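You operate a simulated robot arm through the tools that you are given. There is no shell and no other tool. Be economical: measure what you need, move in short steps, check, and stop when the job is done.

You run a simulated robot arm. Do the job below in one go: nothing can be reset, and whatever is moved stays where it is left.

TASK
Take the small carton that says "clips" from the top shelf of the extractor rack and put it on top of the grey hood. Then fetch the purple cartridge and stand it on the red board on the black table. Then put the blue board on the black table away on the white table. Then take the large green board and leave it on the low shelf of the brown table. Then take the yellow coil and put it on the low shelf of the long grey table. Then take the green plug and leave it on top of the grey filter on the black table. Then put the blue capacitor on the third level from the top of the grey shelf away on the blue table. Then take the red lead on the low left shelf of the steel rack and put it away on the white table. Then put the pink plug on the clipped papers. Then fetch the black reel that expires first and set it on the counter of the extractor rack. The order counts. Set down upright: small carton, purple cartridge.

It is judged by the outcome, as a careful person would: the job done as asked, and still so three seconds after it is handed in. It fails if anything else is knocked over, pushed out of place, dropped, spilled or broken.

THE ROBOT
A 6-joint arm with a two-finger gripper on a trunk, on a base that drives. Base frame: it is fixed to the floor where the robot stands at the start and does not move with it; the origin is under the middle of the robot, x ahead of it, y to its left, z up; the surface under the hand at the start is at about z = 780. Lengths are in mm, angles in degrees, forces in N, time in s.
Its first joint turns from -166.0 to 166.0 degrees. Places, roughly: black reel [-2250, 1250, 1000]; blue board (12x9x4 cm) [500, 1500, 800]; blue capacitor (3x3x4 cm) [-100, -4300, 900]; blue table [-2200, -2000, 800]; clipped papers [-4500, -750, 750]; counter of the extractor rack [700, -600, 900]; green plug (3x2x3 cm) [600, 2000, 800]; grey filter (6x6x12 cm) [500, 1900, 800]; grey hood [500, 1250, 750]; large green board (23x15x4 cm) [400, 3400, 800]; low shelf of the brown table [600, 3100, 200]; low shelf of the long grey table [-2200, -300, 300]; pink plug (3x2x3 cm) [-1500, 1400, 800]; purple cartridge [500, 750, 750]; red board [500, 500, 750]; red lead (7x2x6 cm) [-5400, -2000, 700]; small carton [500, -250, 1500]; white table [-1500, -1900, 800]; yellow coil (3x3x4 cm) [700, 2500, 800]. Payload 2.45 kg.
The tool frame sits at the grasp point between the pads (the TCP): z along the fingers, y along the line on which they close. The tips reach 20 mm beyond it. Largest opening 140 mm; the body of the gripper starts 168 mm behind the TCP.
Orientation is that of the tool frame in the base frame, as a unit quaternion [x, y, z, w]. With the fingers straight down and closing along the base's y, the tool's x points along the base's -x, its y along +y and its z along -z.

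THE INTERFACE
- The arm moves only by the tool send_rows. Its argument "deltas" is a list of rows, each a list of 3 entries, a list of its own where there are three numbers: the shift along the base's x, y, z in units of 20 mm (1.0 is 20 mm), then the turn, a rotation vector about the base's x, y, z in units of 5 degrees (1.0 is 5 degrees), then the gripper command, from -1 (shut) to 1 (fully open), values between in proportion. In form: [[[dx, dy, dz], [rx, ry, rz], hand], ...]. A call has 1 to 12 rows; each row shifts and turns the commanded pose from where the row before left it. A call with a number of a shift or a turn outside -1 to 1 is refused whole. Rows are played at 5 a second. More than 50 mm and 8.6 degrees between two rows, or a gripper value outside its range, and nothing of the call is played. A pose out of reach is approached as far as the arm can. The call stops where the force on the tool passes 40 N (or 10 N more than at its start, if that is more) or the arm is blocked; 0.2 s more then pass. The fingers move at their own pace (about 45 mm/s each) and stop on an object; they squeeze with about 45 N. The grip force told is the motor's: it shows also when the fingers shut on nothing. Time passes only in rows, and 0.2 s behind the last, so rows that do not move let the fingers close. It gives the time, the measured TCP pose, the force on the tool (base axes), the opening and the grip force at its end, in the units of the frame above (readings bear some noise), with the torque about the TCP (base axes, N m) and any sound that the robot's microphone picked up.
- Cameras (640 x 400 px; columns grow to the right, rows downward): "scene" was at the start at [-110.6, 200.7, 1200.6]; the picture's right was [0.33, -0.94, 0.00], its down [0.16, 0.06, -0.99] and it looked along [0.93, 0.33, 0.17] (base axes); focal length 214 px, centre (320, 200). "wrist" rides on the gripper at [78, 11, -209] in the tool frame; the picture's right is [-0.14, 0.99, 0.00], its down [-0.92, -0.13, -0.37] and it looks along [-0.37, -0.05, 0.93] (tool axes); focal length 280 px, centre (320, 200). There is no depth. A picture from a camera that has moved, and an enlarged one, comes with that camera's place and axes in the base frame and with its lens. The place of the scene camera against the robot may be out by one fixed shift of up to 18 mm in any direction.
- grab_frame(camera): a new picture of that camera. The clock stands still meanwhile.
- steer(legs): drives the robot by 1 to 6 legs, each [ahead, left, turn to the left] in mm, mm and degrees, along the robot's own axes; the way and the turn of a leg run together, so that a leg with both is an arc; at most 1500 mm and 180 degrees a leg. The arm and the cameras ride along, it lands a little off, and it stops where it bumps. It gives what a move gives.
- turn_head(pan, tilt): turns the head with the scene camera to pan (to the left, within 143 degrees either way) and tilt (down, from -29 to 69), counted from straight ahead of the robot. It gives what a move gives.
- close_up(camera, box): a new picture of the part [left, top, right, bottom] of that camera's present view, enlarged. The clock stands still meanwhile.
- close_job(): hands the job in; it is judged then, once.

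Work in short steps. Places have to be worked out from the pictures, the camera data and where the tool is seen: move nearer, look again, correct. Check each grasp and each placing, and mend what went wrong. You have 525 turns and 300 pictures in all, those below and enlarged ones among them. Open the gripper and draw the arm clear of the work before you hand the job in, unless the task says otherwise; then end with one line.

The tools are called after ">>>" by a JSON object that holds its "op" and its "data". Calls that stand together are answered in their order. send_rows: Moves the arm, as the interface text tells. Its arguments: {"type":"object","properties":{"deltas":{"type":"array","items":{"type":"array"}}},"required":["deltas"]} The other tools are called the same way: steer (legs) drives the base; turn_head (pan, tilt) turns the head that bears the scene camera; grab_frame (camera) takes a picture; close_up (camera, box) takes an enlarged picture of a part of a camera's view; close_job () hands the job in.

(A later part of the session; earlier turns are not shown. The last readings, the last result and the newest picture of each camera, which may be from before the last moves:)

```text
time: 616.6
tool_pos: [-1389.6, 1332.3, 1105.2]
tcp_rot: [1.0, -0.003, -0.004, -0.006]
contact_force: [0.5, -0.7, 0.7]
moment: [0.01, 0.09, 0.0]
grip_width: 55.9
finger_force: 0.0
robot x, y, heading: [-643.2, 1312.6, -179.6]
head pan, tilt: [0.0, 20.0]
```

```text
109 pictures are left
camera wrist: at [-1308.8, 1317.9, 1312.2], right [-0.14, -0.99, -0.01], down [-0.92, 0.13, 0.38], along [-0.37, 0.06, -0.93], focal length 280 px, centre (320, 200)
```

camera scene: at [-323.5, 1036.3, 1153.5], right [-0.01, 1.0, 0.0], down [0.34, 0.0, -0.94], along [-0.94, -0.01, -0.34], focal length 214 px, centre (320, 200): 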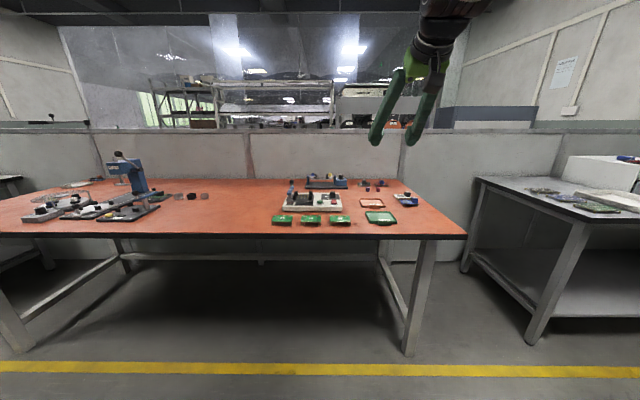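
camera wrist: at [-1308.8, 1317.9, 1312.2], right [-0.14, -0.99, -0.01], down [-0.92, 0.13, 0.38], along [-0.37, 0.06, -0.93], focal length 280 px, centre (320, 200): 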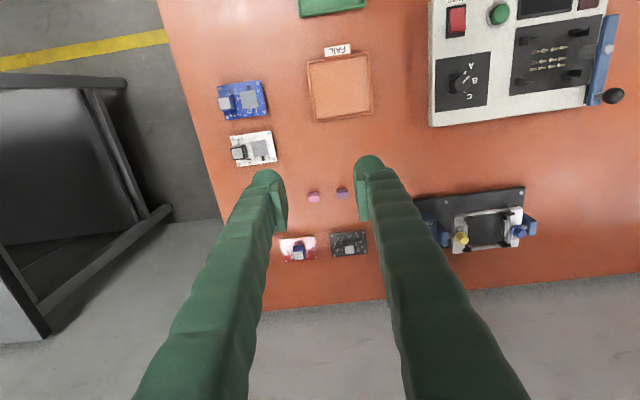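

>>> {"op": "send_rows", "data": {"deltas": [[[-1, 0.25, -1], [0, 0, 0], -0.3], [[-1, 0.25, -1], [0, 0, 0], -0.3], [[-1, 0.25, -1], [0, 0, 0], -0.3], [[-1, 0.25, -1], [0, 0, 0], -0.3], [[-1, 0.25, -1], [0, 0, 0], -0.3], [[-0.8, 0.25, -1], [0, 0, 0], -0.3], [[0, 0, -1], [0, 0, 0], -0.3], [[0, 0, -1], [0, 0, 0], -0.3], [[0, 0, -1], [0, 0, 0], -0.3], [[0, 0, -1], [0, 0, 0], -0.3]]}}

>>> {"op": "grab_frame", "data": {"camera": "wrist"}}

>>> {"op": "close_up", "data": {"camera": "wrist", "box": [256, 120, 416, 220]}}

```text
time: 618.8
tool_pos: [-1505.4, 1360.9, 904.6]
tcp_rot: [1.0, -0.004, -0.004, -0.006]
contact_force: [-0.8, 1.3, -0.8]
moment: [0.03, 0.03, 0.03]
grip_width: 48.8
finger_force: 0.1
robot x, y, heading: [-639.9, 1307.3, -179.4]
head pan, tilt: [0.0, 20.0]
```

```text
108 pictures are left
camera wrist: at [-1424.5, 1348.3, 1111.5], right [-0.14, -0.99, -0.01], down [-0.92, 0.13, 0.38], along [-0.37, 0.06, -0.93], focal length 280 px, centre (320, 200)
```

wrist: 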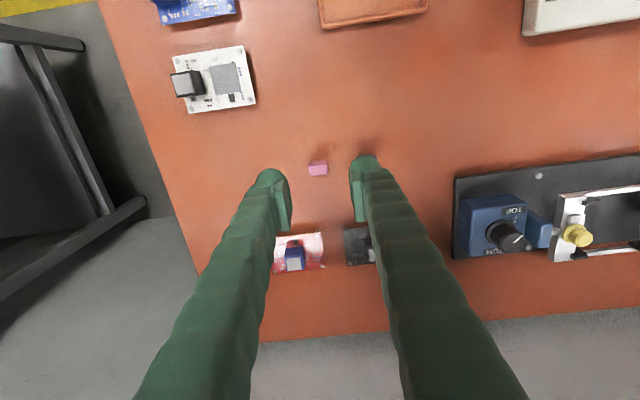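

```text
4.00 times, centred on (336, 170) of wrist
camera zoom: at [-1424.5, 1348.3, 1111.5], right [-0.14, -0.99, -0.01], down [-0.92, 0.13, 0.38], along [-0.37, 0.06, -0.93], focal length 1122 px, centre (256, 320)
```

zoom: 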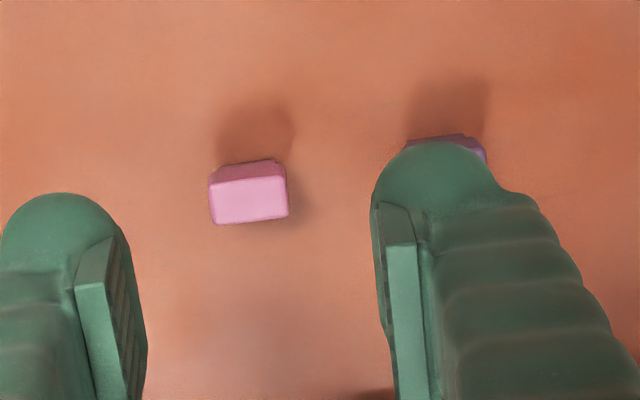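

>>> {"op": "send_rows", "data": {"deltas": [[[-0.35, 0.2, -1], [0, 0, 0], -0.45], [[0, 0, -1], [0, 0, 0], -0.45], [[0, 0, -1], [0, 0, 0], -0.45], [[0, 0, -1], [0, 0, 0], -0.45], [[0, 0, -0.5], [0, 0, 0], -0.45]]}}

>>> {"op": "close_up", "data": {"camera": "wrist", "box": [240, 120, 400, 220]}}

```text
time: 620.0
tool_pos: [-1513.0, 1364.9, 815.9]
tcp_rot: [1.0, -0.004, -0.004, -0.006]
contact_force: [-0.3, -0.3, 0.5]
moment: [0.0, 0.01, -0.03]
grip_width: 38.4
finger_force: 0.1
robot x, y, heading: [-644.5, 1312.5, -179.6]
head pan, tilt: [0.0, 20.0]
```

```text
4.00 times, centred on (320, 170) of wrist
camera zoom: at [-1431.9, 1351.7, 1021.5], right [-0.14, -0.99, -0.01], down [-0.92, 0.13, 0.38], along [-0.37, 0.06, -0.93], focal length 1122 px, centre (320, 320)
```

zoom: 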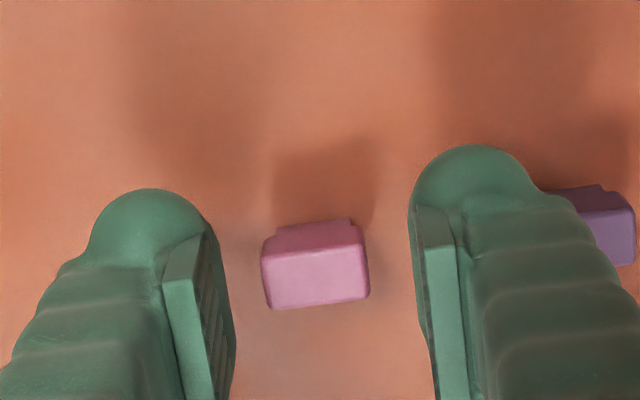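

>>> {"op": "send_rows", "data": {"deltas": [[[-0.1, 0, -0.4], [0, 0, 0], -0.45], [[0, 0, -0.3], [0, 0, 0], -0.45]]}}

>>> {"op": "send_rows", "data": {"deltas": [[[0, 0, 0], [0, 0, 0], -1], [[0, 0, 0], [0, 0, 0], -1], [[0, 0, 0], [0, 0, 0], -1], [[0, 0, 0], [0, 0, 0], -1]]}}

>>> {"op": "close_up", "data": {"camera": "wrist", "box": [240, 120, 400, 220]}}

```text
time: 620.6
tool_pos: [-1514.8, 1364.6, 801.3]
tcp_rot: [1.0, -0.003, -0.004, -0.006]
contact_force: [-0.2, -0.6, -0.3]
moment: [-0.02, -0.01, 0.01]
grip_width: 38.5
finger_force: 0.2
robot x, y, heading: [-643.3, 1314.4, -179.4]
head pan, tilt: [0.0, 20.0]
```

```text
time: 621.3
tool_pos: [-1514.1, 1366.3, 804.4]
tcp_rot: [1.0, -0.004, -0.005, -0.006]
contact_force: [0.7, -0.1, 27.8]
moment: [-0.03, 0.1, 0.01]
grip_width: 6.1
finger_force: 19.0
robot x, y, heading: [-643.3, 1311.2, -179.8]
head pan, tilt: [0.0, 20.0]
stopped in row 3: the force on the tool passed its limit at 44 N (the readings are from after the stop); the commanded pose is now the measured one
```

```text
4.00 times, centred on (320, 170) of wrist
camera zoom: at [-1432.9, 1352.1, 1010.7], right [-0.14, -0.99, -0.01], down [-0.92, 0.13, 0.38], along [-0.37, 0.07, -0.93], focal length 1122 px, centre (320, 320)
```

zoom: 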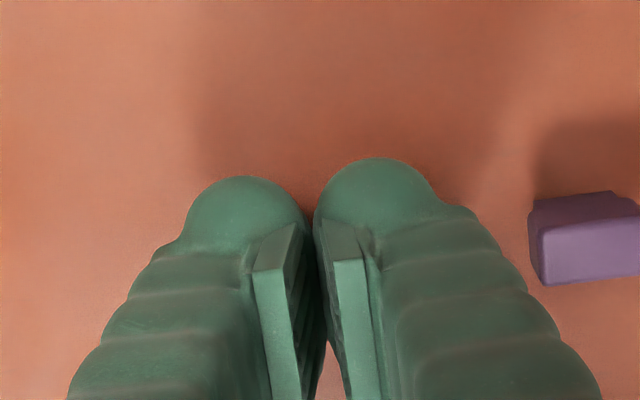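

The tips closed on top of the plug; it sits lower. I rise, open and re-descend.

>>> {"op": "send_rows", "data": {"deltas": [[[0, 0, 0.7], [0, 0, 0], -0.9], [[0, 0, 0.3], [0, 0, 0], -0.45], [[0, 0, 0], [0, 0, 0], -0.45], [[0, 0, 0], [0, 0, 0], -0.45]]}}

>>> {"op": "close_up", "data": {"camera": "wrist", "box": [240, 120, 400, 220]}}

```text
time: 622.3
tool_pos: [-1514.8, 1365.8, 822.1]
tcp_rot: [1.0, -0.003, -0.004, -0.007]
contact_force: [0.0, -0.3, 0.4]
moment: [0.0, -0.02, 0.01]
grip_width: 38.6
finger_force: 0.2
robot x, y, heading: [-644.6, 1309.3, -179.6]
head pan, tilt: [0.0, 20.0]
```

```text
4.00 times, centred on (320, 170) of wrist
camera zoom: at [-1433.9, 1352.5, 1029.2], right [-0.14, -0.99, -0.01], down [-0.92, 0.13, 0.38], along [-0.37, 0.07, -0.93], focal length 1122 px, centre (320, 320)
```

zoom: 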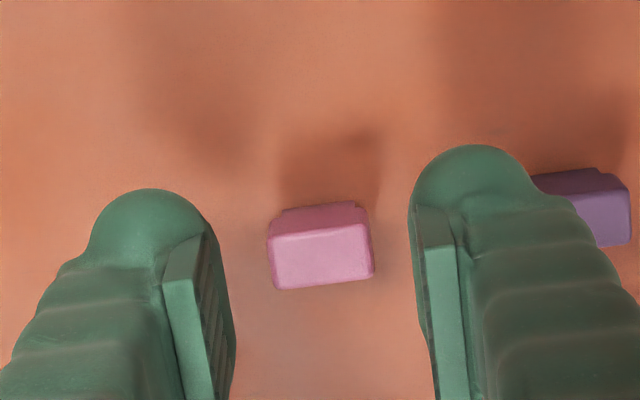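

>>> {"op": "send_rows", "data": {"deltas": [[[-0.2, 0.15, -1], [0, 0, 0], -0.45], [[0, 0, -0.5], [0, 0, 0], -0.45], [[0, 0, -0.3], [0, 0, 0], -0.45]]}}

>>> {"op": "close_up", "data": {"camera": "wrist", "box": [240, 120, 400, 220]}}

```text
time: 623.1
tool_pos: [-1519.3, 1369.7, 786.0]
tcp_rot: [1.0, -0.004, -0.004, -0.006]
contact_force: [0.1, -0.3, 0.1]
moment: [0.0, -0.01, 0.01]
grip_width: 38.5
finger_force: 0.1
robot x, y, heading: [-640.5, 1313.0, -179.7]
head pan, tilt: [0.0, 20.0]
```

```text
4.00 times, centred on (320, 170) of wrist
camera zoom: at [-1438.0, 1354.8, 993.0], right [-0.14, -0.99, -0.01], down [-0.92, 0.13, 0.38], along [-0.37, 0.07, -0.93], focal length 1122 px, centre (320, 320)
```

zoom: 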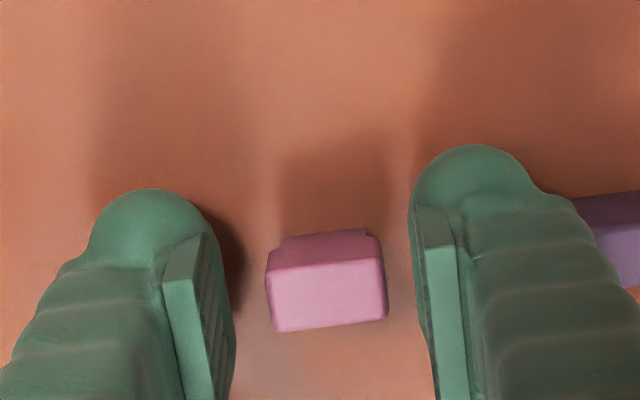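

>>> {"op": "send_rows", "data": {"deltas": [[[0, 0, 0], [0, 0, 0], -1], [[0, 0, 0], [0, 0, 0], -1], [[0, 0, 0], [0, 0, 0], -1], [[0, 0, 0], [0, 0, 0], -1]]}}

>>> {"op": "send_rows", "data": {"deltas": [[[0, 0, 0.5], [0, 0, 0], -1], [[0, 0, 1], [0, 0, 0], -1], [[0, 0, 1], [0, 0, 0], -1], [[0, 0, 1], [0, 0, 0], -1]]}}

>>> {"op": "grab_frame", "data": {"camera": "wrist"}}

```text
time: 624.1
tool_pos: [-1518.2, 1369.7, 787.0]
tcp_rot: [1.0, -0.003, -0.003, -0.007]
contact_force: [1.1, -0.8, 0.2]
moment: [0.01, 0.03, -0.02]
grip_width: 19.2
finger_force: 43.8
robot x, y, heading: [-638.7, 1313.8, -179.8]
head pan, tilt: [0.0, 20.0]
```

```text
time: 625.1
tool_pos: [-1519.6, 1368.7, 856.2]
tcp_rot: [1.0, -0.003, -0.004, -0.006]
contact_force: [-0.1, -0.1, 0.2]
moment: [0.01, -0.02, -0.01]
grip_width: 19.1
finger_force: 44.5
robot x, y, heading: [-645.4, 1314.1, -179.9]
head pan, tilt: [0.0, 20.0]
```

```text
102 pictures are left
camera wrist: at [-1437.9, 1354.6, 1063.1], right [-0.14, -0.99, -0.01], down [-0.92, 0.13, 0.38], along [-0.37, 0.07, -0.93], focal length 280 px, centre (320, 200)
```

wrist: 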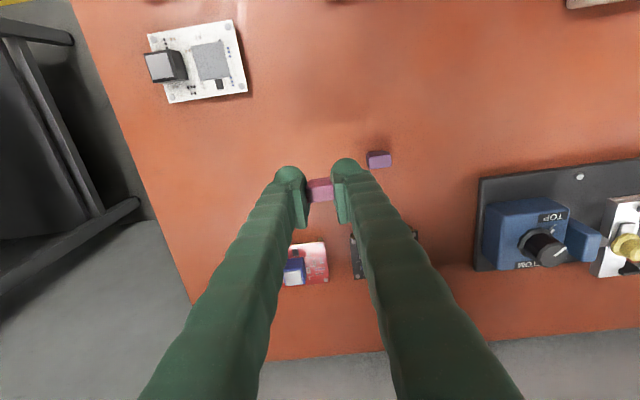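

Pink plug held. I retract and drive the loop west (via the south corridor) toward the clipped papers.

>>> {"op": "send_rows", "data": {"deltas": [[[0, 0, 1], [0, 0, 0], -1], [[0.5, 0, 1], [0, 0, 0], -1], [[1, 0, 1], [0, 0, 0], -1], [[1, 0, 1], [0, 0, 0], -1], [[1, 0, 1], [0, 0, 0], -1], [[1, 0, 1], [0, 0, 0], -1], [[1, 0, 1], [0, 0, 0], -1], [[1, 0, 1], [0, 0, 0], -1], [[1, 0, 1], [0, 0, 0], -1], [[1, 0, 1], [0, 0, 0], -1], [[1, 0, 1], [0, 0, 0], -1], [[1, 0, 1], [0, 0, 0], -1]]}}

>>> {"op": "send_rows", "data": {"deltas": [[[1, 0, 0], [0, 0, 0], -1], [[1, 0, 0], [0, 0, 0], -1], [[1, 0, 0], [0, 0, 0], -1], [[1, 0, 0], [0, 0, 0], -1], [[1, 0, 0], [0, 0, 0], -1], [[1, 0, 0], [0, 0, 0], -1]]}}

>>> {"op": "steer", "data": {"legs": [[220, 0, 0]]}}

```text
time: 627.7
tool_pos: [-1308.1, 1368.2, 1097.5]
tcp_rot: [1.0, -0.003, -0.004, -0.007]
contact_force: [0.2, -0.5, -0.2]
moment: [-0.03, -0.06, 0.02]
grip_width: 18.9
finger_force: 43.9
robot x, y, heading: [-645.5, 1315.3, -179.5]
head pan, tilt: [0.0, 20.0]
```

```text
time: 629.1
tool_pos: [-1189.5, 1368.4, 1096.6]
tcp_rot: [1.0, -0.003, -0.004, -0.006]
contact_force: [-0.4, -0.2, 0.4]
moment: [-0.02, -0.03, 0.0]
grip_width: 19.1
finger_force: 44.1
robot x, y, heading: [-645.1, 1311.5, -180.1]
head pan, tilt: [0.0, 20.0]
```

```text
time: 630.8
tool_pos: [-1382.7, 1342.5, 1096.5]
tcp_rot: [1.0, 0.006, -0.004, -0.006]
contact_force: [-0.5, 0.4, -0.4]
moment: [-0.04, 0.01, 0.0]
grip_width: 18.9
finger_force: 44.2
robot x, y, heading: [-838.2, 1300.8, -178.6]
head pan, tilt: [0.0, 20.0]
stopped in leg 1: the robot was blocked; the commanded pose is now the measured one
```

I drove forward by mistake and bumped the table; I back off and check the table's state.

>>> {"op": "steer", "data": {"legs": [[-400, 0, -1]]}}

>>> {"op": "grab_frame", "data": {"camera": "scene"}}

```text
time: 633.2
tool_pos: [-986.0, 1359.0, 1095.5]
tcp_rot: [1.0, -0.001, -0.004, -0.005]
contact_force: [0.4, -0.6, 0.2]
moment: [-0.02, 0.02, -0.01]
grip_width: 19.2
finger_force: 44.3
robot x, y, heading: [-437.7, 1302.7, -179.2]
head pan, tilt: [0.0, 20.0]
```

```text
101 pictures are left
camera scene: at [-341.7, 1127.4, 1153.5], right [-0.01, 1.0, 0.0], down [0.34, 0.0, -0.94], along [-0.94, -0.01, -0.34], focal length 214 px, centre (320, 200)
```

scene: 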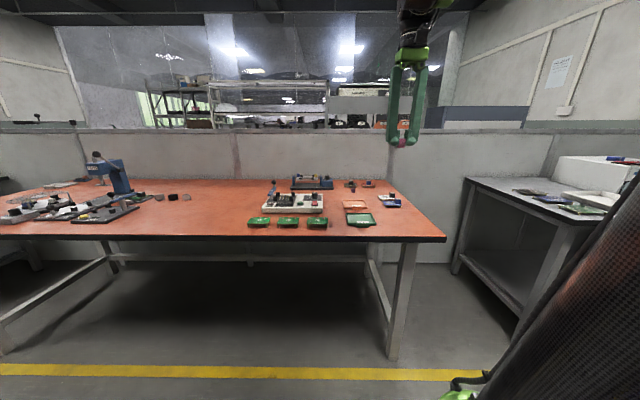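

Nothing moved. Now the drive: south, then west through the corridor.

>>> {"op": "steer", "data": {"legs": [[0, 1500, -0.8], [0, 1500, 0], [0, 1500, 0], [0, 60, 0], [1500, 0, 0], [1370, 0, 0]]}}

>>> {"op": "turn_head", "data": {"pan": -50, "tilt": 15}}

>>> {"op": "grab_frame", "data": {"camera": "scene"}}

```text
time: 668.8
tool_pos: [-3946.0, -3114.7, 1096.5]
tcp_rot: [1.0, -0.016, -0.004, -0.007]
contact_force: [0.4, -0.8, 0.3]
moment: [0.01, -0.02, -0.02]
grip_width: 19.0
finger_force: 44.0
robot x, y, heading: [-3403.4, -3189.4, 178.9]
head pan, tilt: [0.0, 20.0]
```

```text
time: 669.9
tool_pos: [-3946.4, -3115.7, 1097.2]
tcp_rot: [1.0, -0.017, -0.004, -0.005]
contact_force: [0.1, -1.0, 0.2]
moment: [0.0, 0.01, -0.03]
grip_width: 19.1
finger_force: 44.2
robot x, y, heading: [-3402.4, -3188.4, 178.9]
head pan, tilt: [-50.0, 15.0]
```

```text
100 pictures are left
camera scene: at [-3274.4, -3296.9, 1161.6], right [0.78, 0.63, 0.0], down [0.16, -0.2, -0.97], along [-0.61, 0.75, -0.26], focal length 214 px, centre (320, 200)
```

scene: 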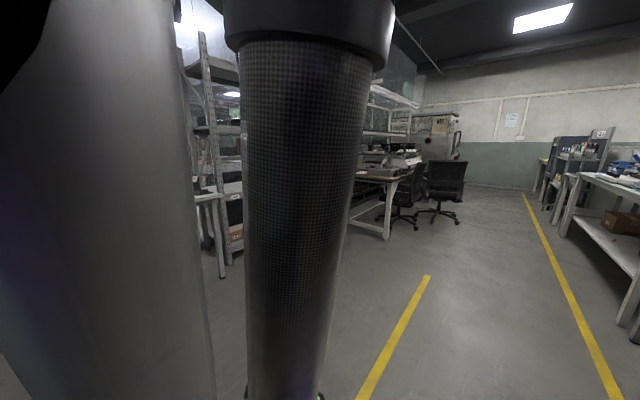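

>>> {"op": "steer", "data": {"legs": [[0, -1500, 1], [0, -700, 0]]}}

>>> {"op": "turn_head", "data": {"pan": -5, "tilt": 15}}

>>> {"op": "grab_frame", "data": {"camera": "scene"}}

```text
time: 680.9
tool_pos: [-3937.3, -924.2, 1096.6]
tcp_rot: [1.0, -0.003, -0.003, -0.006]
contact_force: [-1.0, 0.3, -0.3]
moment: [0.04, -0.03, -0.01]
grip_width: 19.2
finger_force: 44.2
robot x, y, heading: [-3387.1, -977.8, -179.7]
head pan, tilt: [-50.0, 15.0]
```

```text
time: 682.0
tool_pos: [-3936.7, -922.4, 1096.9]
tcp_rot: [1.0, -0.003, -0.003, -0.007]
contact_force: [-0.1, 0.3, 0.3]
moment: [-0.02, -0.01, -0.02]
grip_width: 19.0
finger_force: 44.2
robot x, y, heading: [-3390.7, -979.8, -179.6]
head pan, tilt: [-5.0, 15.0]
```

```text
99 pictures are left
camera scene: at [-3293.2, -1148.1, 1161.6], right [0.08, 1.0, 0.0], down [0.26, -0.02, -0.97], along [-0.96, 0.08, -0.26], focal length 214 px, centre (320, 200)
```

scene: 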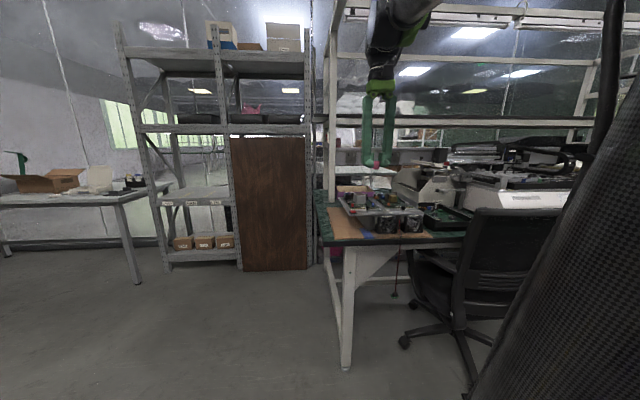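

>>> {"op": "close_up", "data": {"camera": "scene", "box": [300, 150, 500, 275]}}

>>> {"op": "grab_frame", "data": {"camera": "wrist"}}

```text
3.20 times, centred on (400, 212) of scene
camera zoom: at [-3293.2, -1148.1, 1161.6], right [0.08, 1.0, 0.0], down [0.26, -0.02, -0.97], along [-0.96, 0.08, -0.26], focal length 686 px, centre (64, 160)
```

zoom: 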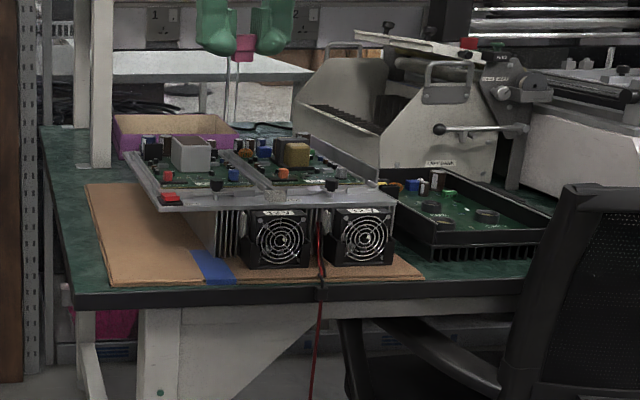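

```text
97 pictures are left
camera wrist: at [-3855.9, -936.6, 1304.1], right [-0.14, -0.99, -0.01], down [-0.92, 0.13, 0.38], along [-0.37, 0.06, -0.93], focal length 280 px, centre (320, 200)
```

wrist: 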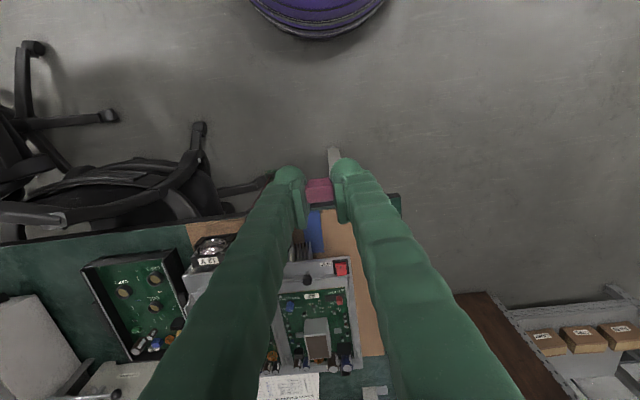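

>>> {"op": "turn_head", "data": {"pan": -20, "tilt": -5}}

>>> {"op": "grab_frame", "data": {"camera": "scene"}}

```text
time: 682.8
tool_pos: [-3937.3, -922.6, 1096.7]
tcp_rot: [1.0, -0.002, -0.004, -0.007]
contact_force: [0.7, 0.3, -0.3]
moment: [0.0, 0.04, -0.03]
grip_width: 19.0
finger_force: 43.9
robot x, y, heading: [-3389.8, -980.7, -179.6]
head pan, tilt: [-20.0, -5.0]
```

```text
96 pictures are left
camera scene: at [-3282.6, -1126.3, 1193.5], right [0.33, 0.94, 0.0], down [-0.08, 0.03, -1.0], along [-0.94, 0.33, 0.09], focal length 214 px, centre (320, 200)
```

scene: 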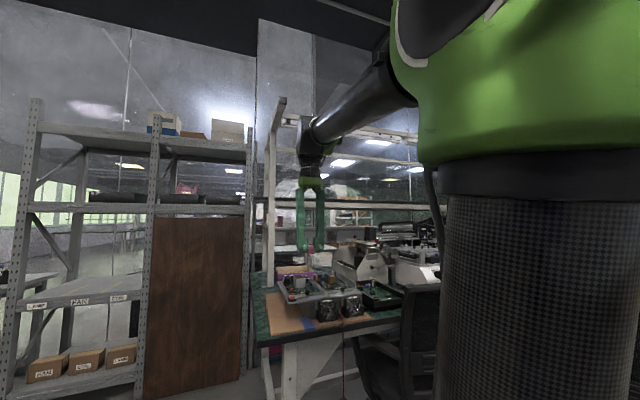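

>>> {"op": "steer", "data": {"legs": [[300, 0, 0]]}}

>>> {"op": "grab_frame", "data": {"camera": "wrist"}}

```text
time: 684.9
tool_pos: [-4239.6, -923.1, 1097.3]
tcp_rot: [1.0, -0.004, -0.003, -0.006]
contact_force: [-0.1, 0.7, -0.7]
moment: [0.01, -0.02, -0.02]
grip_width: 19.3
finger_force: 43.6
robot x, y, heading: [-3692.5, -982.1, -179.6]
head pan, tilt: [-20.0, -5.0]
```

```text
95 pictures are left
camera wrist: at [-4158.4, -938.1, 1304.1], right [-0.14, -0.99, -0.01], down [-0.92, 0.13, 0.38], along [-0.37, 0.06, -0.93], focal length 280 px, centre (320, 200)
```

wrist: 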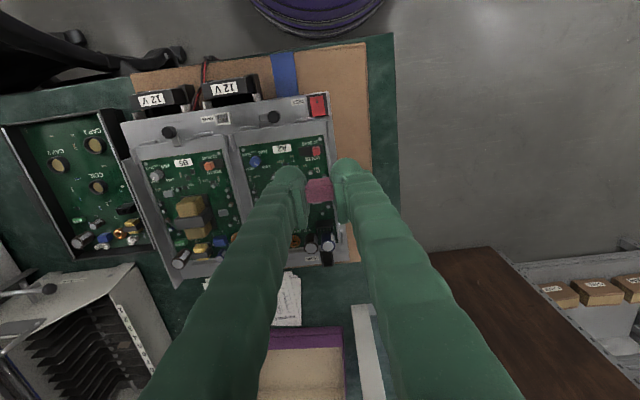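

>>> {"op": "steer", "data": {"legs": [[55, 0, 0]]}}

>>> {"op": "send_rows", "data": {"deltas": [[[-1, 0.5, -0.5], [0, 0, 0], -1], [[-1, 0.5, -0.5], [0, 0, 0], -1], [[-1, 0.5, -0.5], [0, 0, 0], -1], [[-1, 0.5, -0.5], [0, 0, 0], -1], [[-1, 0.5, -0.5], [0, 0, 0], -1], [[-1, 0.5, -0.5], [0, 0, 0], -1], [[-1, 0.5, -0.5], [0, 0, 0], -1], [[-1, 0.5, -0.5], [0, 0, 0], -1]]}}

>>> {"op": "grab_frame", "data": {"camera": "wrist"}}

>>> {"op": "grab_frame", "data": {"camera": "scene"}}

```text
time: 685.8
tool_pos: [-4294.0, -924.0, 1096.7]
tcp_rot: [1.0, -0.003, -0.003, -0.006]
contact_force: [0.1, 0.3, 0.0]
moment: [0.0, 0.01, 0.01]
grip_width: 19.1
finger_force: 43.9
robot x, y, heading: [-3749.2, -981.3, -179.6]
head pan, tilt: [-20.0, -5.0]
```

```text
time: 687.6
tool_pos: [-4455.2, -843.5, 1016.7]
tcp_rot: [1.0, -0.004, -0.003, -0.006]
contact_force: [0.8, -1.0, 0.7]
moment: [0.03, 0.03, -0.03]
grip_width: 19.1
finger_force: 44.2
robot x, y, heading: [-3749.5, -980.5, -179.9]
head pan, tilt: [-20.0, -5.0]
```

```text
94 pictures are left
camera wrist: at [-4373.8, -858.8, 1223.9], right [-0.14, -0.99, -0.01], down [-0.92, 0.13, 0.38], along [-0.37, 0.06, -0.93], focal length 280 px, centre (320, 200)
```

wrist: 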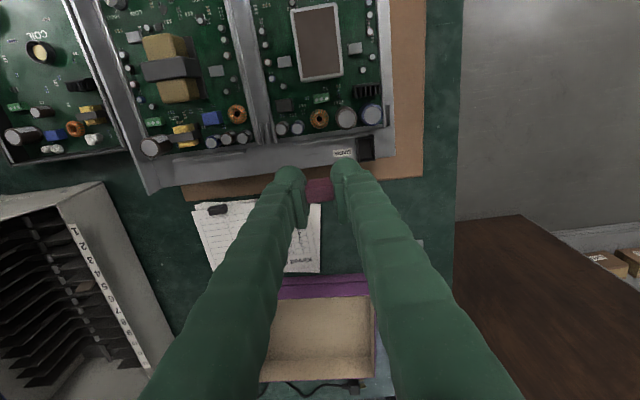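

```text
93 pictures are left
camera scene: at [-3640.2, -1128.9, 1193.5], right [0.34, 0.94, 0.0], down [-0.08, 0.03, -1.0], along [-0.94, 0.34, 0.09], focal length 214 px, centre (320, 200)
```

scene: 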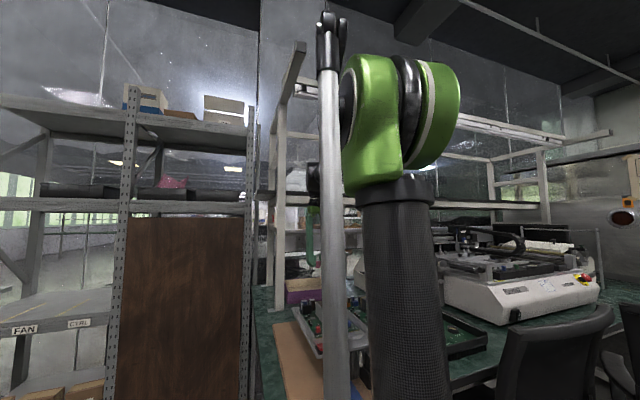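

The clipped paper lies between the device and the purple box. I aim for (-4615,-745) on it.

>>> {"op": "send_rows", "data": {"deltas": [[[-1, 0.6, 0], [0, 0, 0], -1], [[-1, 0.6, 0], [0, 0, 0], -1], [[-1, 0.6, 0], [0, 0, 0], -1], [[-1, 0.6, -0.5], [0, 0, 0], -1], [[-1, 0.6, -0.5], [0, 0, 0], -1], [[-1, 0.6, -0.5], [0, 0, 0], -1], [[-1, 0.6, -0.5], [0, 0, 0], -1], [[-1, 0.6, -0.5], [0, 0, 0], -1]]}}

>>> {"op": "grab_frame", "data": {"camera": "wrist"}}

```text
time: 689.4
tool_pos: [-4616.0, -749.8, 967.5]
tcp_rot: [1.0, -0.003, -0.004, -0.005]
contact_force: [0.5, -0.2, 0.1]
moment: [0.0, 0.05, -0.01]
grip_width: 19.0
finger_force: 44.4
robot x, y, heading: [-3748.5, -980.8, -179.7]
head pan, tilt: [-20.0, -5.0]
```

```text
92 pictures are left
camera wrist: at [-4534.3, -762.7, 1174.8], right [-0.14, -0.99, -0.01], down [-0.92, 0.13, 0.38], along [-0.37, 0.06, -0.93], focal length 280 px, centre (320, 200)
```

wrist: 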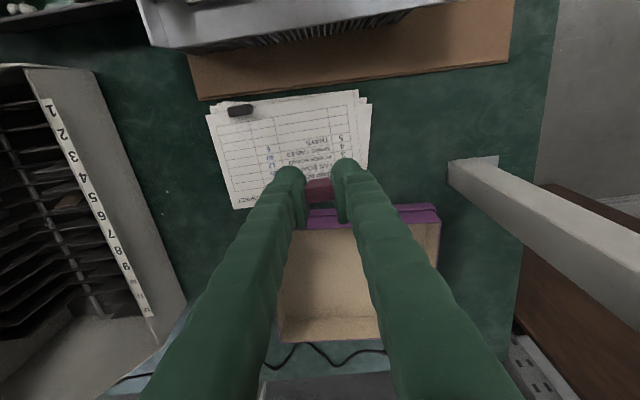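

>>> {"op": "send_rows", "data": {"deltas": [[[0, 0.5, -1], [0, 0, 0], -1], [[0, 0.5, -1], [0, 0, 0], -1], [[0, 0, -1], [0, 0, 0], -1], [[0, 0, -1], [0, 0, 0], -1], [[0, 0, -1], [0, 0, 0], -1], [[0, 0, -1], [0, 0, 0], -1], [[0, 0, -1], [0, 0, 0], -1]]}}

>>> {"op": "grab_frame", "data": {"camera": "wrist"}}

```text
time: 691.0
tool_pos: [-4614.4, -729.0, 826.9]
tcp_rot: [1.0, -0.004, -0.004, -0.006]
contact_force: [-0.3, -0.2, 1.0]
moment: [0.01, -0.02, 0.02]
grip_width: 19.2
finger_force: 44.4
robot x, y, heading: [-3747.9, -985.8, -179.7]
head pan, tilt: [-20.0, -5.0]
```

```text
91 pictures are left
camera wrist: at [-4533.3, -742.4, 1033.6], right [-0.14, -0.99, -0.01], down [-0.92, 0.13, 0.38], along [-0.37, 0.06, -0.93], focal length 280 px, centre (320, 200)
```

wrist: 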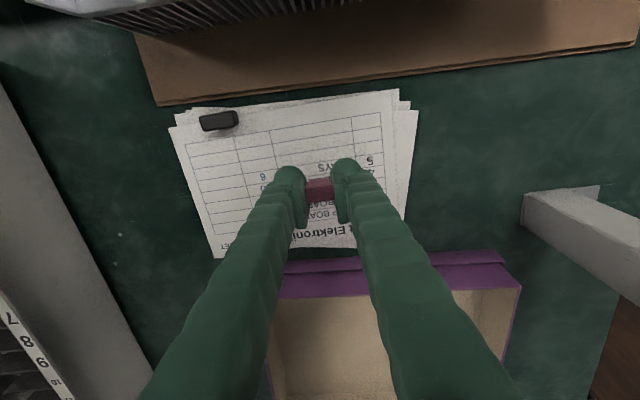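

>>> {"op": "send_rows", "data": {"deltas": [[[0, 0, -0.4], [0, 0, 0], -1], [[0, 0, -0.3], [0, 0, 0], -1], [[0, 0, -0.2], [0, 0, 0], -1], [[0, 0, -0.2], [0, 0, 0], -1], [[0, 0, -0.15], [0, 0, 0], -1]]}}

>>> {"op": "send_rows", "data": {"deltas": [[[0, 0, -0.15], [0, 0, 0], -1], [[0, 0, -0.15], [0, 0, 0], -1], [[0, 0, -0.15], [0, 0, 0], -1], [[0, 0, -0.15], [0, 0, 0], -1]]}}

```text
time: 692.2
tool_pos: [-4614.3, -728.0, 801.3]
tcp_rot: [1.0, -0.003, -0.003, -0.006]
contact_force: [0.6, -0.3, 0.5]
moment: [0.03, 0.0, 0.01]
grip_width: 19.0
finger_force: 44.1
robot x, y, heading: [-3750.1, -980.3, -179.5]
head pan, tilt: [-20.0, -5.0]
```

```text
time: 693.2
tool_pos: [-4613.4, -728.1, 790.3]
tcp_rot: [1.0, -0.003, -0.003, -0.006]
contact_force: [0.2, 0.8, 6.6]
moment: [-0.01, 0.0, 0.01]
grip_width: 19.2
finger_force: 44.4
robot x, y, heading: [-3749.2, -980.7, -179.9]
head pan, tilt: [-20.0, -5.0]
```

Light contact (6.6 N). Release and rise.

>>> {"op": "send_rows", "data": {"deltas": [[[0, 0, 0], [0, 0, 0], -0.6], [[0, 0, 0], [0, 0, 0], -0.45], [[0, 0, 0], [0, 0, 0], -0.45], [[0, 0, 0.5], [0, 0, 0], -0.45], [[0, 0, 1], [0, 0, 0], -0.45], [[0, 0, 1], [0, 0, 0], -0.45], [[0, 0, 1], [0, 0, 0], -0.45], [[0, 0, 1], [0, 0, 0], -0.45], [[0, 0, 1], [0, 0, 0], -0.45], [[0, 0, 1], [0, 0, 0], -0.45]]}}

>>> {"op": "grab_frame", "data": {"camera": "wrist"}}

```text
time: 695.4
tool_pos: [-4613.1, -728.4, 920.2]
tcp_rot: [1.0, -0.004, -0.003, -0.006]
contact_force: [-1.0, 1.1, 0.2]
moment: [0.0, -0.01, 0.01]
grip_width: 38.5
finger_force: 0.1
robot x, y, heading: [-3752.9, -983.4, -179.5]
head pan, tilt: [-20.0, -5.0]
```

```text
90 pictures are left
camera wrist: at [-4533.0, -742.7, 1126.9], right [-0.14, -0.99, -0.01], down [-0.92, 0.13, 0.38], along [-0.37, 0.06, -0.93], focal length 280 px, centre (320, 200)
```

wrist: 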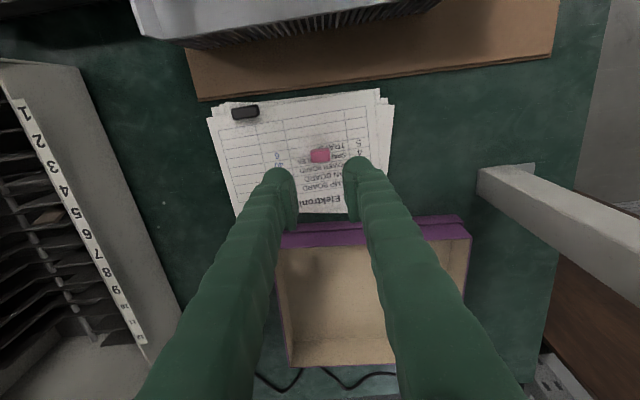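

Pink plug is on the papers. I raise, retract, and head for the black reels near (-2250,1250).

>>> {"op": "send_rows", "data": {"deltas": [[[0, 0, 1], [0, 0, 0], 0], [[0, 0, 1], [0, 0, 0], 0], [[0, 0, 1], [0, 0, 0], 0], [[0, 0, 1], [0, 0, 0], 0], [[0, 0, 1], [0, 0, 0], 0], [[0, 0, 1], [0, 0, 0], 0], [[0, 0, 1], [0, 0, 0], 0], [[0, 0, 1], [0, 0, 0], 0], [[1, -0.5, 0], [0, 0, 0], 0], [[1, -0.5, 0], [0, 0, 0], 0], [[1, -0.5, 0], [0, 0, 0], 0], [[1, -0.5, 0], [0, 0, 0], 0]]}}

>>> {"op": "send_rows", "data": {"deltas": [[[1, -0.5, 0], [0, 0, 0], 0], [[1, -0.5, 0], [0, 0, 0], 0], [[1, -0.5, 0], [0, 0, 0], 0], [[1, -0.5, 0], [0, 0, 0], 0], [[1, -0.5, 0], [0, 0, 0], 0], [[1, -0.5, 0], [0, 0, 0], 0], [[1, -0.5, 0], [0, 0, 0], 0], [[1, -0.5, 0], [0, 0, 0], 0], [[1, 0, 0], [0, 0, 0], 0], [[1, 0, 0], [0, 0, 0], 0], [[1, 0, 0], [0, 0, 0], 0], [[1, 0, 0], [0, 0, 0], 0]]}}

>>> {"op": "steer", "data": {"legs": [[-420, 0, 0], [0, 0, -180], [280, 0, 0], [0, 1200, 0]]}}

>>> {"op": "turn_head", "data": {"pan": 40, "tilt": 10}}

>>> {"op": "grab_frame", "data": {"camera": "scene"}}

```text
time: 698.0
tool_pos: [-4535.6, -767.4, 1081.3]
tcp_rot: [1.0, -0.002, -0.004, -0.005]
contact_force: [-0.6, 0.3, -0.1]
moment: [-0.04, -0.04, -0.02]
grip_width: 69.9
finger_force: 0.0
robot x, y, heading: [-3748.2, -983.1, -179.8]
head pan, tilt: [-20.0, -5.0]
```

```text
time: 700.6
tool_pos: [-4295.0, -849.1, 1079.8]
tcp_rot: [1.0, -0.003, -0.003, -0.006]
contact_force: [-0.2, -0.6, -1.1]
moment: [-0.01, -0.03, 0.0]
grip_width: 70.0
finger_force: 0.0
robot x, y, heading: [-3747.1, -980.3, -179.8]
head pan, tilt: [-20.0, -5.0]
```

```text
time: 717.7
tool_pos: [-2537.2, 102.9, 1079.7]
tcp_rot: [-0.012, 1.0, -0.006, 0.003]
contact_force: [-0.6, 0.2, 0.1]
moment: [0.04, -0.02, 0.0]
grip_width: 70.4
finger_force: 0.1
robot x, y, heading: [-3088.1, 216.2, 2.3]
head pan, tilt: [-20.0, -5.0]
```

```text
time: 719.0
tool_pos: [-2536.8, 103.2, 1080.1]
tcp_rot: [-0.013, 1.0, -0.006, 0.003]
contact_force: [0.7, -1.0, 0.1]
moment: [0.0, 0.01, 0.0]
grip_width: 70.0
finger_force: 0.2
robot x, y, heading: [-3084.7, 215.5, 2.3]
head pan, tilt: [40.0, 10.0]
```

```text
89 pictures are left
camera scene: at [-3215.4, 447.8, 1169.8], right [0.67, -0.74, 0.0], down [-0.13, -0.12, -0.98], along [0.73, 0.66, -0.17], focal length 214 px, centre (320, 200)
```

scene: 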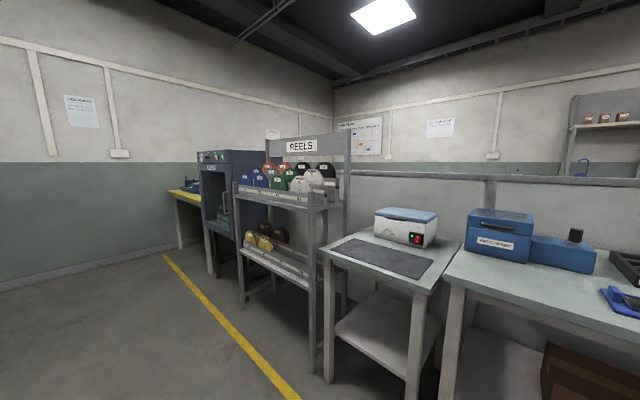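

>>> {"op": "steer", "data": {"legs": [[0, 900, -2.2]]}}

>>> {"op": "turn_head", "data": {"pan": 5, "tilt": 10}}

>>> {"op": "grab_frame", "data": {"camera": "scene"}}

>>> {"op": "close_up", "data": {"camera": "scene", "box": [240, 130, 400, 230]}}

```text
time: 723.7
tool_pos: [-2561.1, 990.6, 1079.4]
tcp_rot: [0.004, 1.0, -0.006, 0.003]
contact_force: [-0.2, 0.3, 0.3]
moment: [-0.01, 0.01, -0.01]
grip_width: 70.1
finger_force: 0.1
robot x, y, heading: [-3109.0, 1125.2, 0.2]
head pan, tilt: [40.0, 10.0]
```

```text
time: 724.8
tool_pos: [-2560.9, 989.7, 1080.6]
tcp_rot: [0.003, 1.0, -0.007, 0.004]
contact_force: [0.6, 0.2, -0.5]
moment: [-0.03, -0.02, 0.01]
grip_width: 69.8
finger_force: 0.0
robot x, y, heading: [-3106.7, 1125.9, 0.2]
head pan, tilt: [5.0, 10.0]
```

```text
88 pictures are left
camera scene: at [-3205.8, 1304.4, 1169.8], right [0.09, -1.0, 0.0], down [-0.17, -0.02, -0.98], along [0.98, 0.09, -0.17], focal length 214 px, centre (320, 200)
```

scene: 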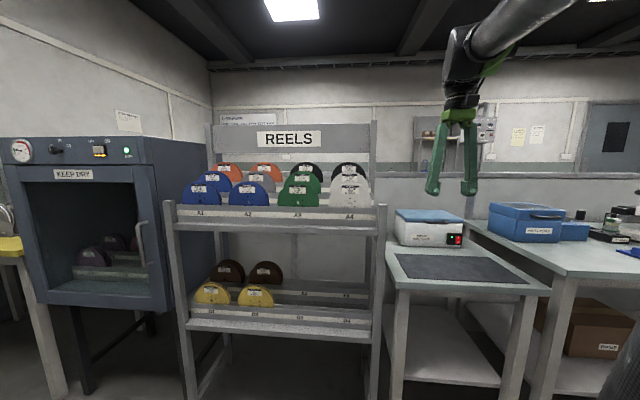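

```text
4.00 times, centred on (320, 180) of scene
camera zoom: at [-3205.8, 1304.4, 1169.8], right [0.09, -1.0, 0.0], down [-0.17, -0.02, -0.98], along [0.98, 0.09, -0.17], focal length 858 px, centre (320, 280)
```

zoom: 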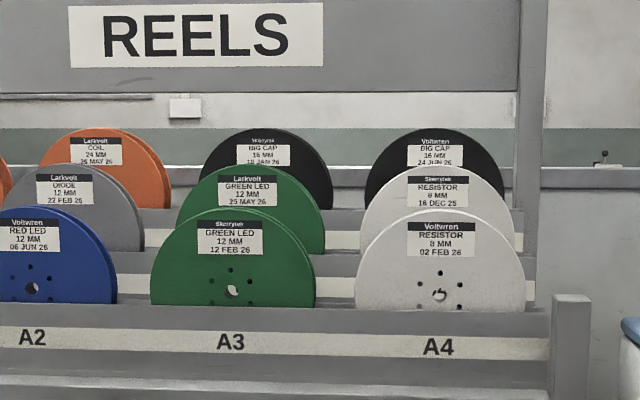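

>>> {"op": "close_up", "data": {"camera": "scene", "box": [285, 155, 365, 185]}}

>>> {"op": "close_up", "data": {"camera": "scene", "box": [160, 150, 260, 290]}}

```text
8.00 times, centred on (325, 170) of scene
camera zoom: at [-3205.8, 1304.4, 1169.8], right [0.09, -1.0, 0.0], down [-0.17, -0.02, -0.98], along [0.98, 0.09, -0.17], focal length 1716 px, centre (280, 440)
```

zoom: 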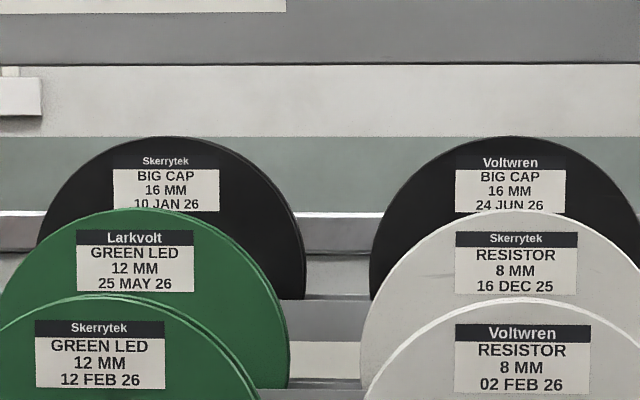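

```text
2.86 times, centred on (210, 220) of scene
camera zoom: at [-3205.8, 1304.4, 1169.8], right [0.09, -1.0, 0.0], down [-0.17, -0.02, -0.98], along [0.98, 0.09, -0.17], focal length 613 px, centre (634, 143)
```

zoom: 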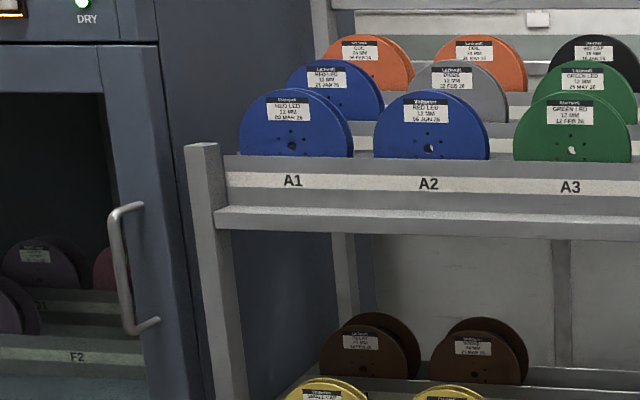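

The black reels: A3-back expires 10 JAN 26, A4-back 24 JUN 26 — so I need the A3-back one. I raise the hand and move in front for a wrist view.

>>> {"op": "send_rows", "data": {"deltas": [[[0, 0, 1], [0, 0, 0], 0], [[0, 0, 1], [0, 0, 0], 0], [[0, 0, 1], [0, 0, 0], 0], [[0, 0, 1], [0, 0, 0], 0], [[0, 0, 1], [0, 0, 0], 0], [[0, 0, 1], [0, 0, 0], 0], [[0, 0, 1], [0, 0, 0], 0], [[0, 0, 1], [0, 0, 0], 0], [[0, 0, 1], [0, 0, 0], 0], [[0, 0, 1], [0, 0, 0], 0], [[0, 0, 1], [0, 0, 0], 0], [[0, 0, 1], [0, 0, 0], 0]]}}

>>> {"op": "steer", "data": {"legs": [[0, 400, 0]]}}

>>> {"op": "grab_frame", "data": {"camera": "wrist"}}

>>> {"op": "grab_frame", "data": {"camera": "scene"}}

```text
time: 727.4
tool_pos: [-2561.3, 990.2, 1320.5]
tcp_rot: [0.004, 1.0, -0.006, 0.004]
contact_force: [-0.5, -0.2, -1.0]
moment: [0.02, -0.01, -0.04]
grip_width: 70.0
finger_force: 0.1
robot x, y, heading: [-3108.2, 1122.3, 0.4]
head pan, tilt: [5.0, 10.0]
```

```text
time: 729.9
tool_pos: [-2562.7, 1393.0, 1320.2]
tcp_rot: [0.003, 1.0, -0.006, 0.004]
contact_force: [0.8, 0.1, -0.6]
moment: [-0.02, 0.02, 0.01]
grip_width: 70.0
finger_force: 0.2
robot x, y, heading: [-3112.1, 1527.7, 0.5]
head pan, tilt: [5.0, 10.0]
```

```text
84 pictures are left
camera wrist: at [-2641.0, 1406.8, 1526.6], right [0.14, 0.99, -0.01], down [0.92, -0.13, 0.38], along [0.37, -0.06, -0.93], focal length 280 px, centre (320, 200)
```

wrist: 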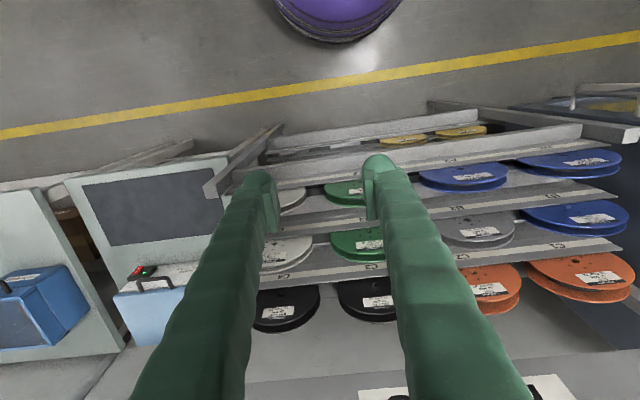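

```text
83 pictures are left
camera scene: at [-3208.3, 1706.5, 1169.8], right [0.09, -1.0, 0.0], down [-0.17, -0.02, -0.98], along [0.98, 0.09, -0.17], focal length 214 px, centre (320, 200)
```

scene: 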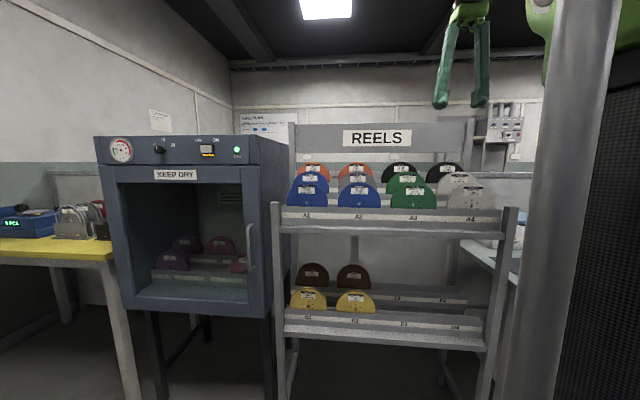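

>>> {"op": "close_up", "data": {"camera": "wrist", "box": [240, 170, 440, 345]}}

>>> {"op": "close_up", "data": {"camera": "scene", "box": [360, 145, 490, 225]}}

```text
2.29 times, centred on (340, 258) of wrist
camera zoom: at [-2641.0, 1406.8, 1526.6], right [0.14, 0.99, -0.01], down [0.92, -0.13, 0.38], along [0.37, -0.06, -0.93], focal length 641 px, centre (274, 69)
```

zoom: 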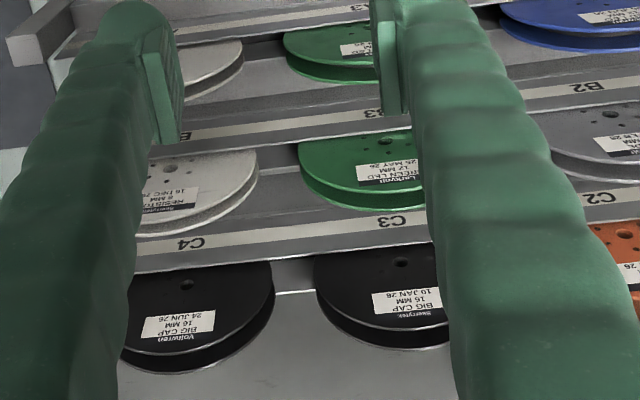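

```text
4.92 times, centred on (425, 185) of scene
camera zoom: at [-3208.3, 1706.5, 1169.8], right [0.09, -1.0, 0.0], down [-0.17, -0.02, -0.98], along [0.98, 0.09, -0.17], focal length 1056 px, centre (-197, 274)
```

zoom: 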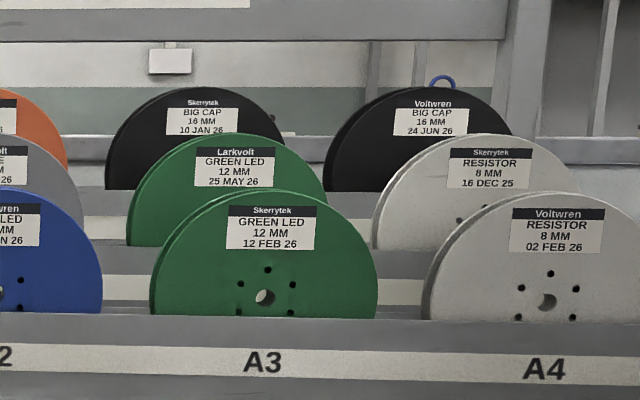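

Confirmed: C3 black reel "10 JAN 26". Triangulated: reel top ≈(-2268,1449), z≈1148; the REELS panel is ~65 mm behind, so I'll use a narrow opening and a slight backward tilt, closing along x. First drive up and yaw the hand 90°.

>>> {"op": "steer", "data": {"legs": [[150, 0, -0.5]]}}

>>> {"op": "send_rows", "data": {"deltas": [[[0.6, 0.2, 0.3], [0, 0, 1], -0.3], [[0.6, 0.2, 0.3], [0, 0, 1], -0.3], [[0.6, 0.2, 0.3], [0, 0, 1], -0.3], [[0.6, 0.2, 0], [0, 0, 1], -0.3], [[0.6, 0.2, 0], [0, 0, 1], -0.3], [[0.6, 0.2, 0], [0, 0, 1], -0.3], [[0.6, 0.2, 0], [0, 0, 1], -0.3], [[0.6, 0.2, 0], [0, 0, 1], -0.3], [[0.6, 0.2, 0], [0, 0, 1], -0.3], [[0.6, 0.2, 0], [0, 0, 1], -0.3], [[0, 0.2, 0], [0, 0, 1], -0.3], [[0, 0.2, 0], [0, 0, 1], -0.3]]}}

>>> {"op": "send_rows", "data": {"deltas": [[[0, 0, 0], [0, 0, 1], -0.3], [[0, 0, 0], [0, 0, 1], -0.3], [[0, 0, 0], [0, 0, 1], -0.3], [[0, 0, 0], [0, 0, 1], -0.3], [[0, 0, 0], [0, 0, 1], -0.3], [[0, 0, 0], [0, 0, 0.9], -0.3], [[0, 0, 0], [0, -0.7, 0], -0.3], [[0, 0, 0], [0, -0.7, 0], -0.3]]}}

>>> {"op": "grab_frame", "data": {"camera": "wrist"}}

>>> {"op": "grab_frame", "data": {"camera": "scene"}}

```text
time: 731.2
tool_pos: [-2413.1, 1388.1, 1319.0]
tcp_rot: [0.008, 1.0, -0.006, 0.003]
contact_force: [0.4, -1.4, -0.6]
moment: [0.02, 0.0, -0.03]
grip_width: 70.4
finger_force: 0.1
robot x, y, heading: [-2958.5, 1529.0, -0.4]
head pan, tilt: [5.0, 10.0]
```

```text
time: 733.8
tool_pos: [-2293.4, 1436.4, 1338.0]
tcp_rot: [-0.494, 0.869, -0.003, 0.006]
contact_force: [0.1, 0.5, -0.7]
moment: [0.01, -0.05, 0.01]
grip_width: 49.0
finger_force: 0.1
robot x, y, heading: [-2960.4, 1528.6, -0.1]
head pan, tilt: [5.0, 10.0]
```

```text
time: 735.6
tool_pos: [-2292.7, 1435.5, 1337.4]
tcp_rot: [-0.697, 0.714, -0.044, 0.05]
contact_force: [0.4, 0.1, 0.3]
moment: [0.03, 0.08, 0.0]
grip_width: 48.9
finger_force: 0.1
robot x, y, heading: [-2956.8, 1527.5, -0.1]
head pan, tilt: [5.0, 10.0]
```

```text
80 pictures are left
camera wrist: at [-2332.0, 1356.3, 1540.9], right [-0.98, 0.16, -0.13], down [0.1, 0.92, 0.39], along [0.18, 0.37, -0.91], focal length 280 px, centre (320, 200)
```

wrist: 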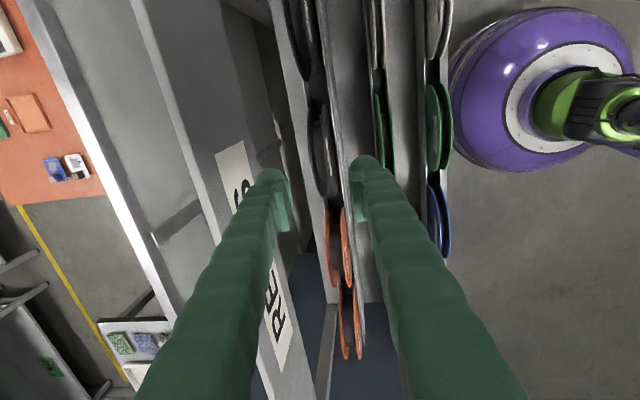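

```text
79 pictures are left
camera scene: at [-3055.6, 1707.6, 1169.8], right [0.08, -1.0, 0.0], down [-0.17, -0.01, -0.98], along [0.98, 0.08, -0.17], focal length 214 px, centre (320, 200)
```

scene: 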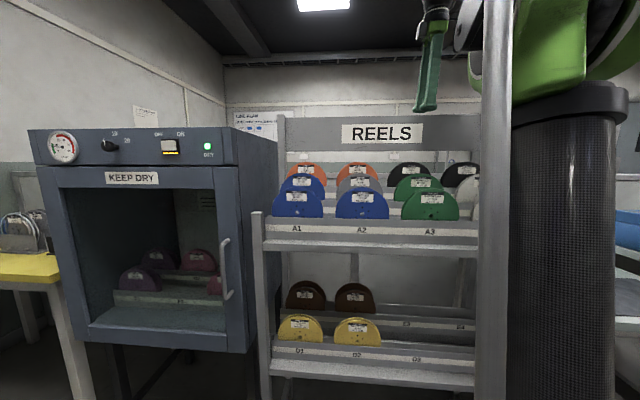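

>>> {"op": "close_up", "data": {"camera": "wrist", "box": [240, 60, 432, 220]}}

```text
2.50 times, centred on (336, 140) of wrist
camera zoom: at [-2332.0, 1356.3, 1540.9], right [-0.98, 0.16, -0.13], down [0.1, 0.92, 0.39], along [0.18, 0.37, -0.91], focal length 701 px, centre (280, 350)
```

zoom: 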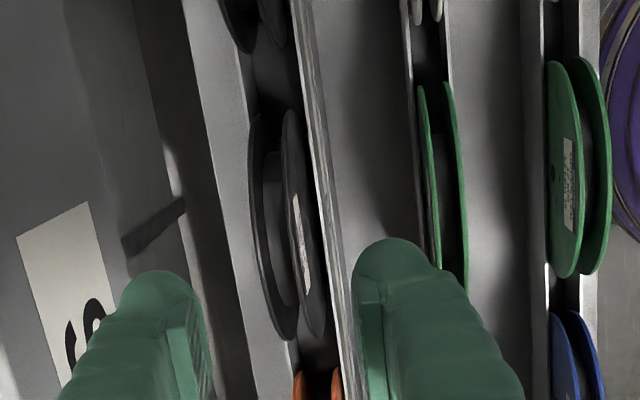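

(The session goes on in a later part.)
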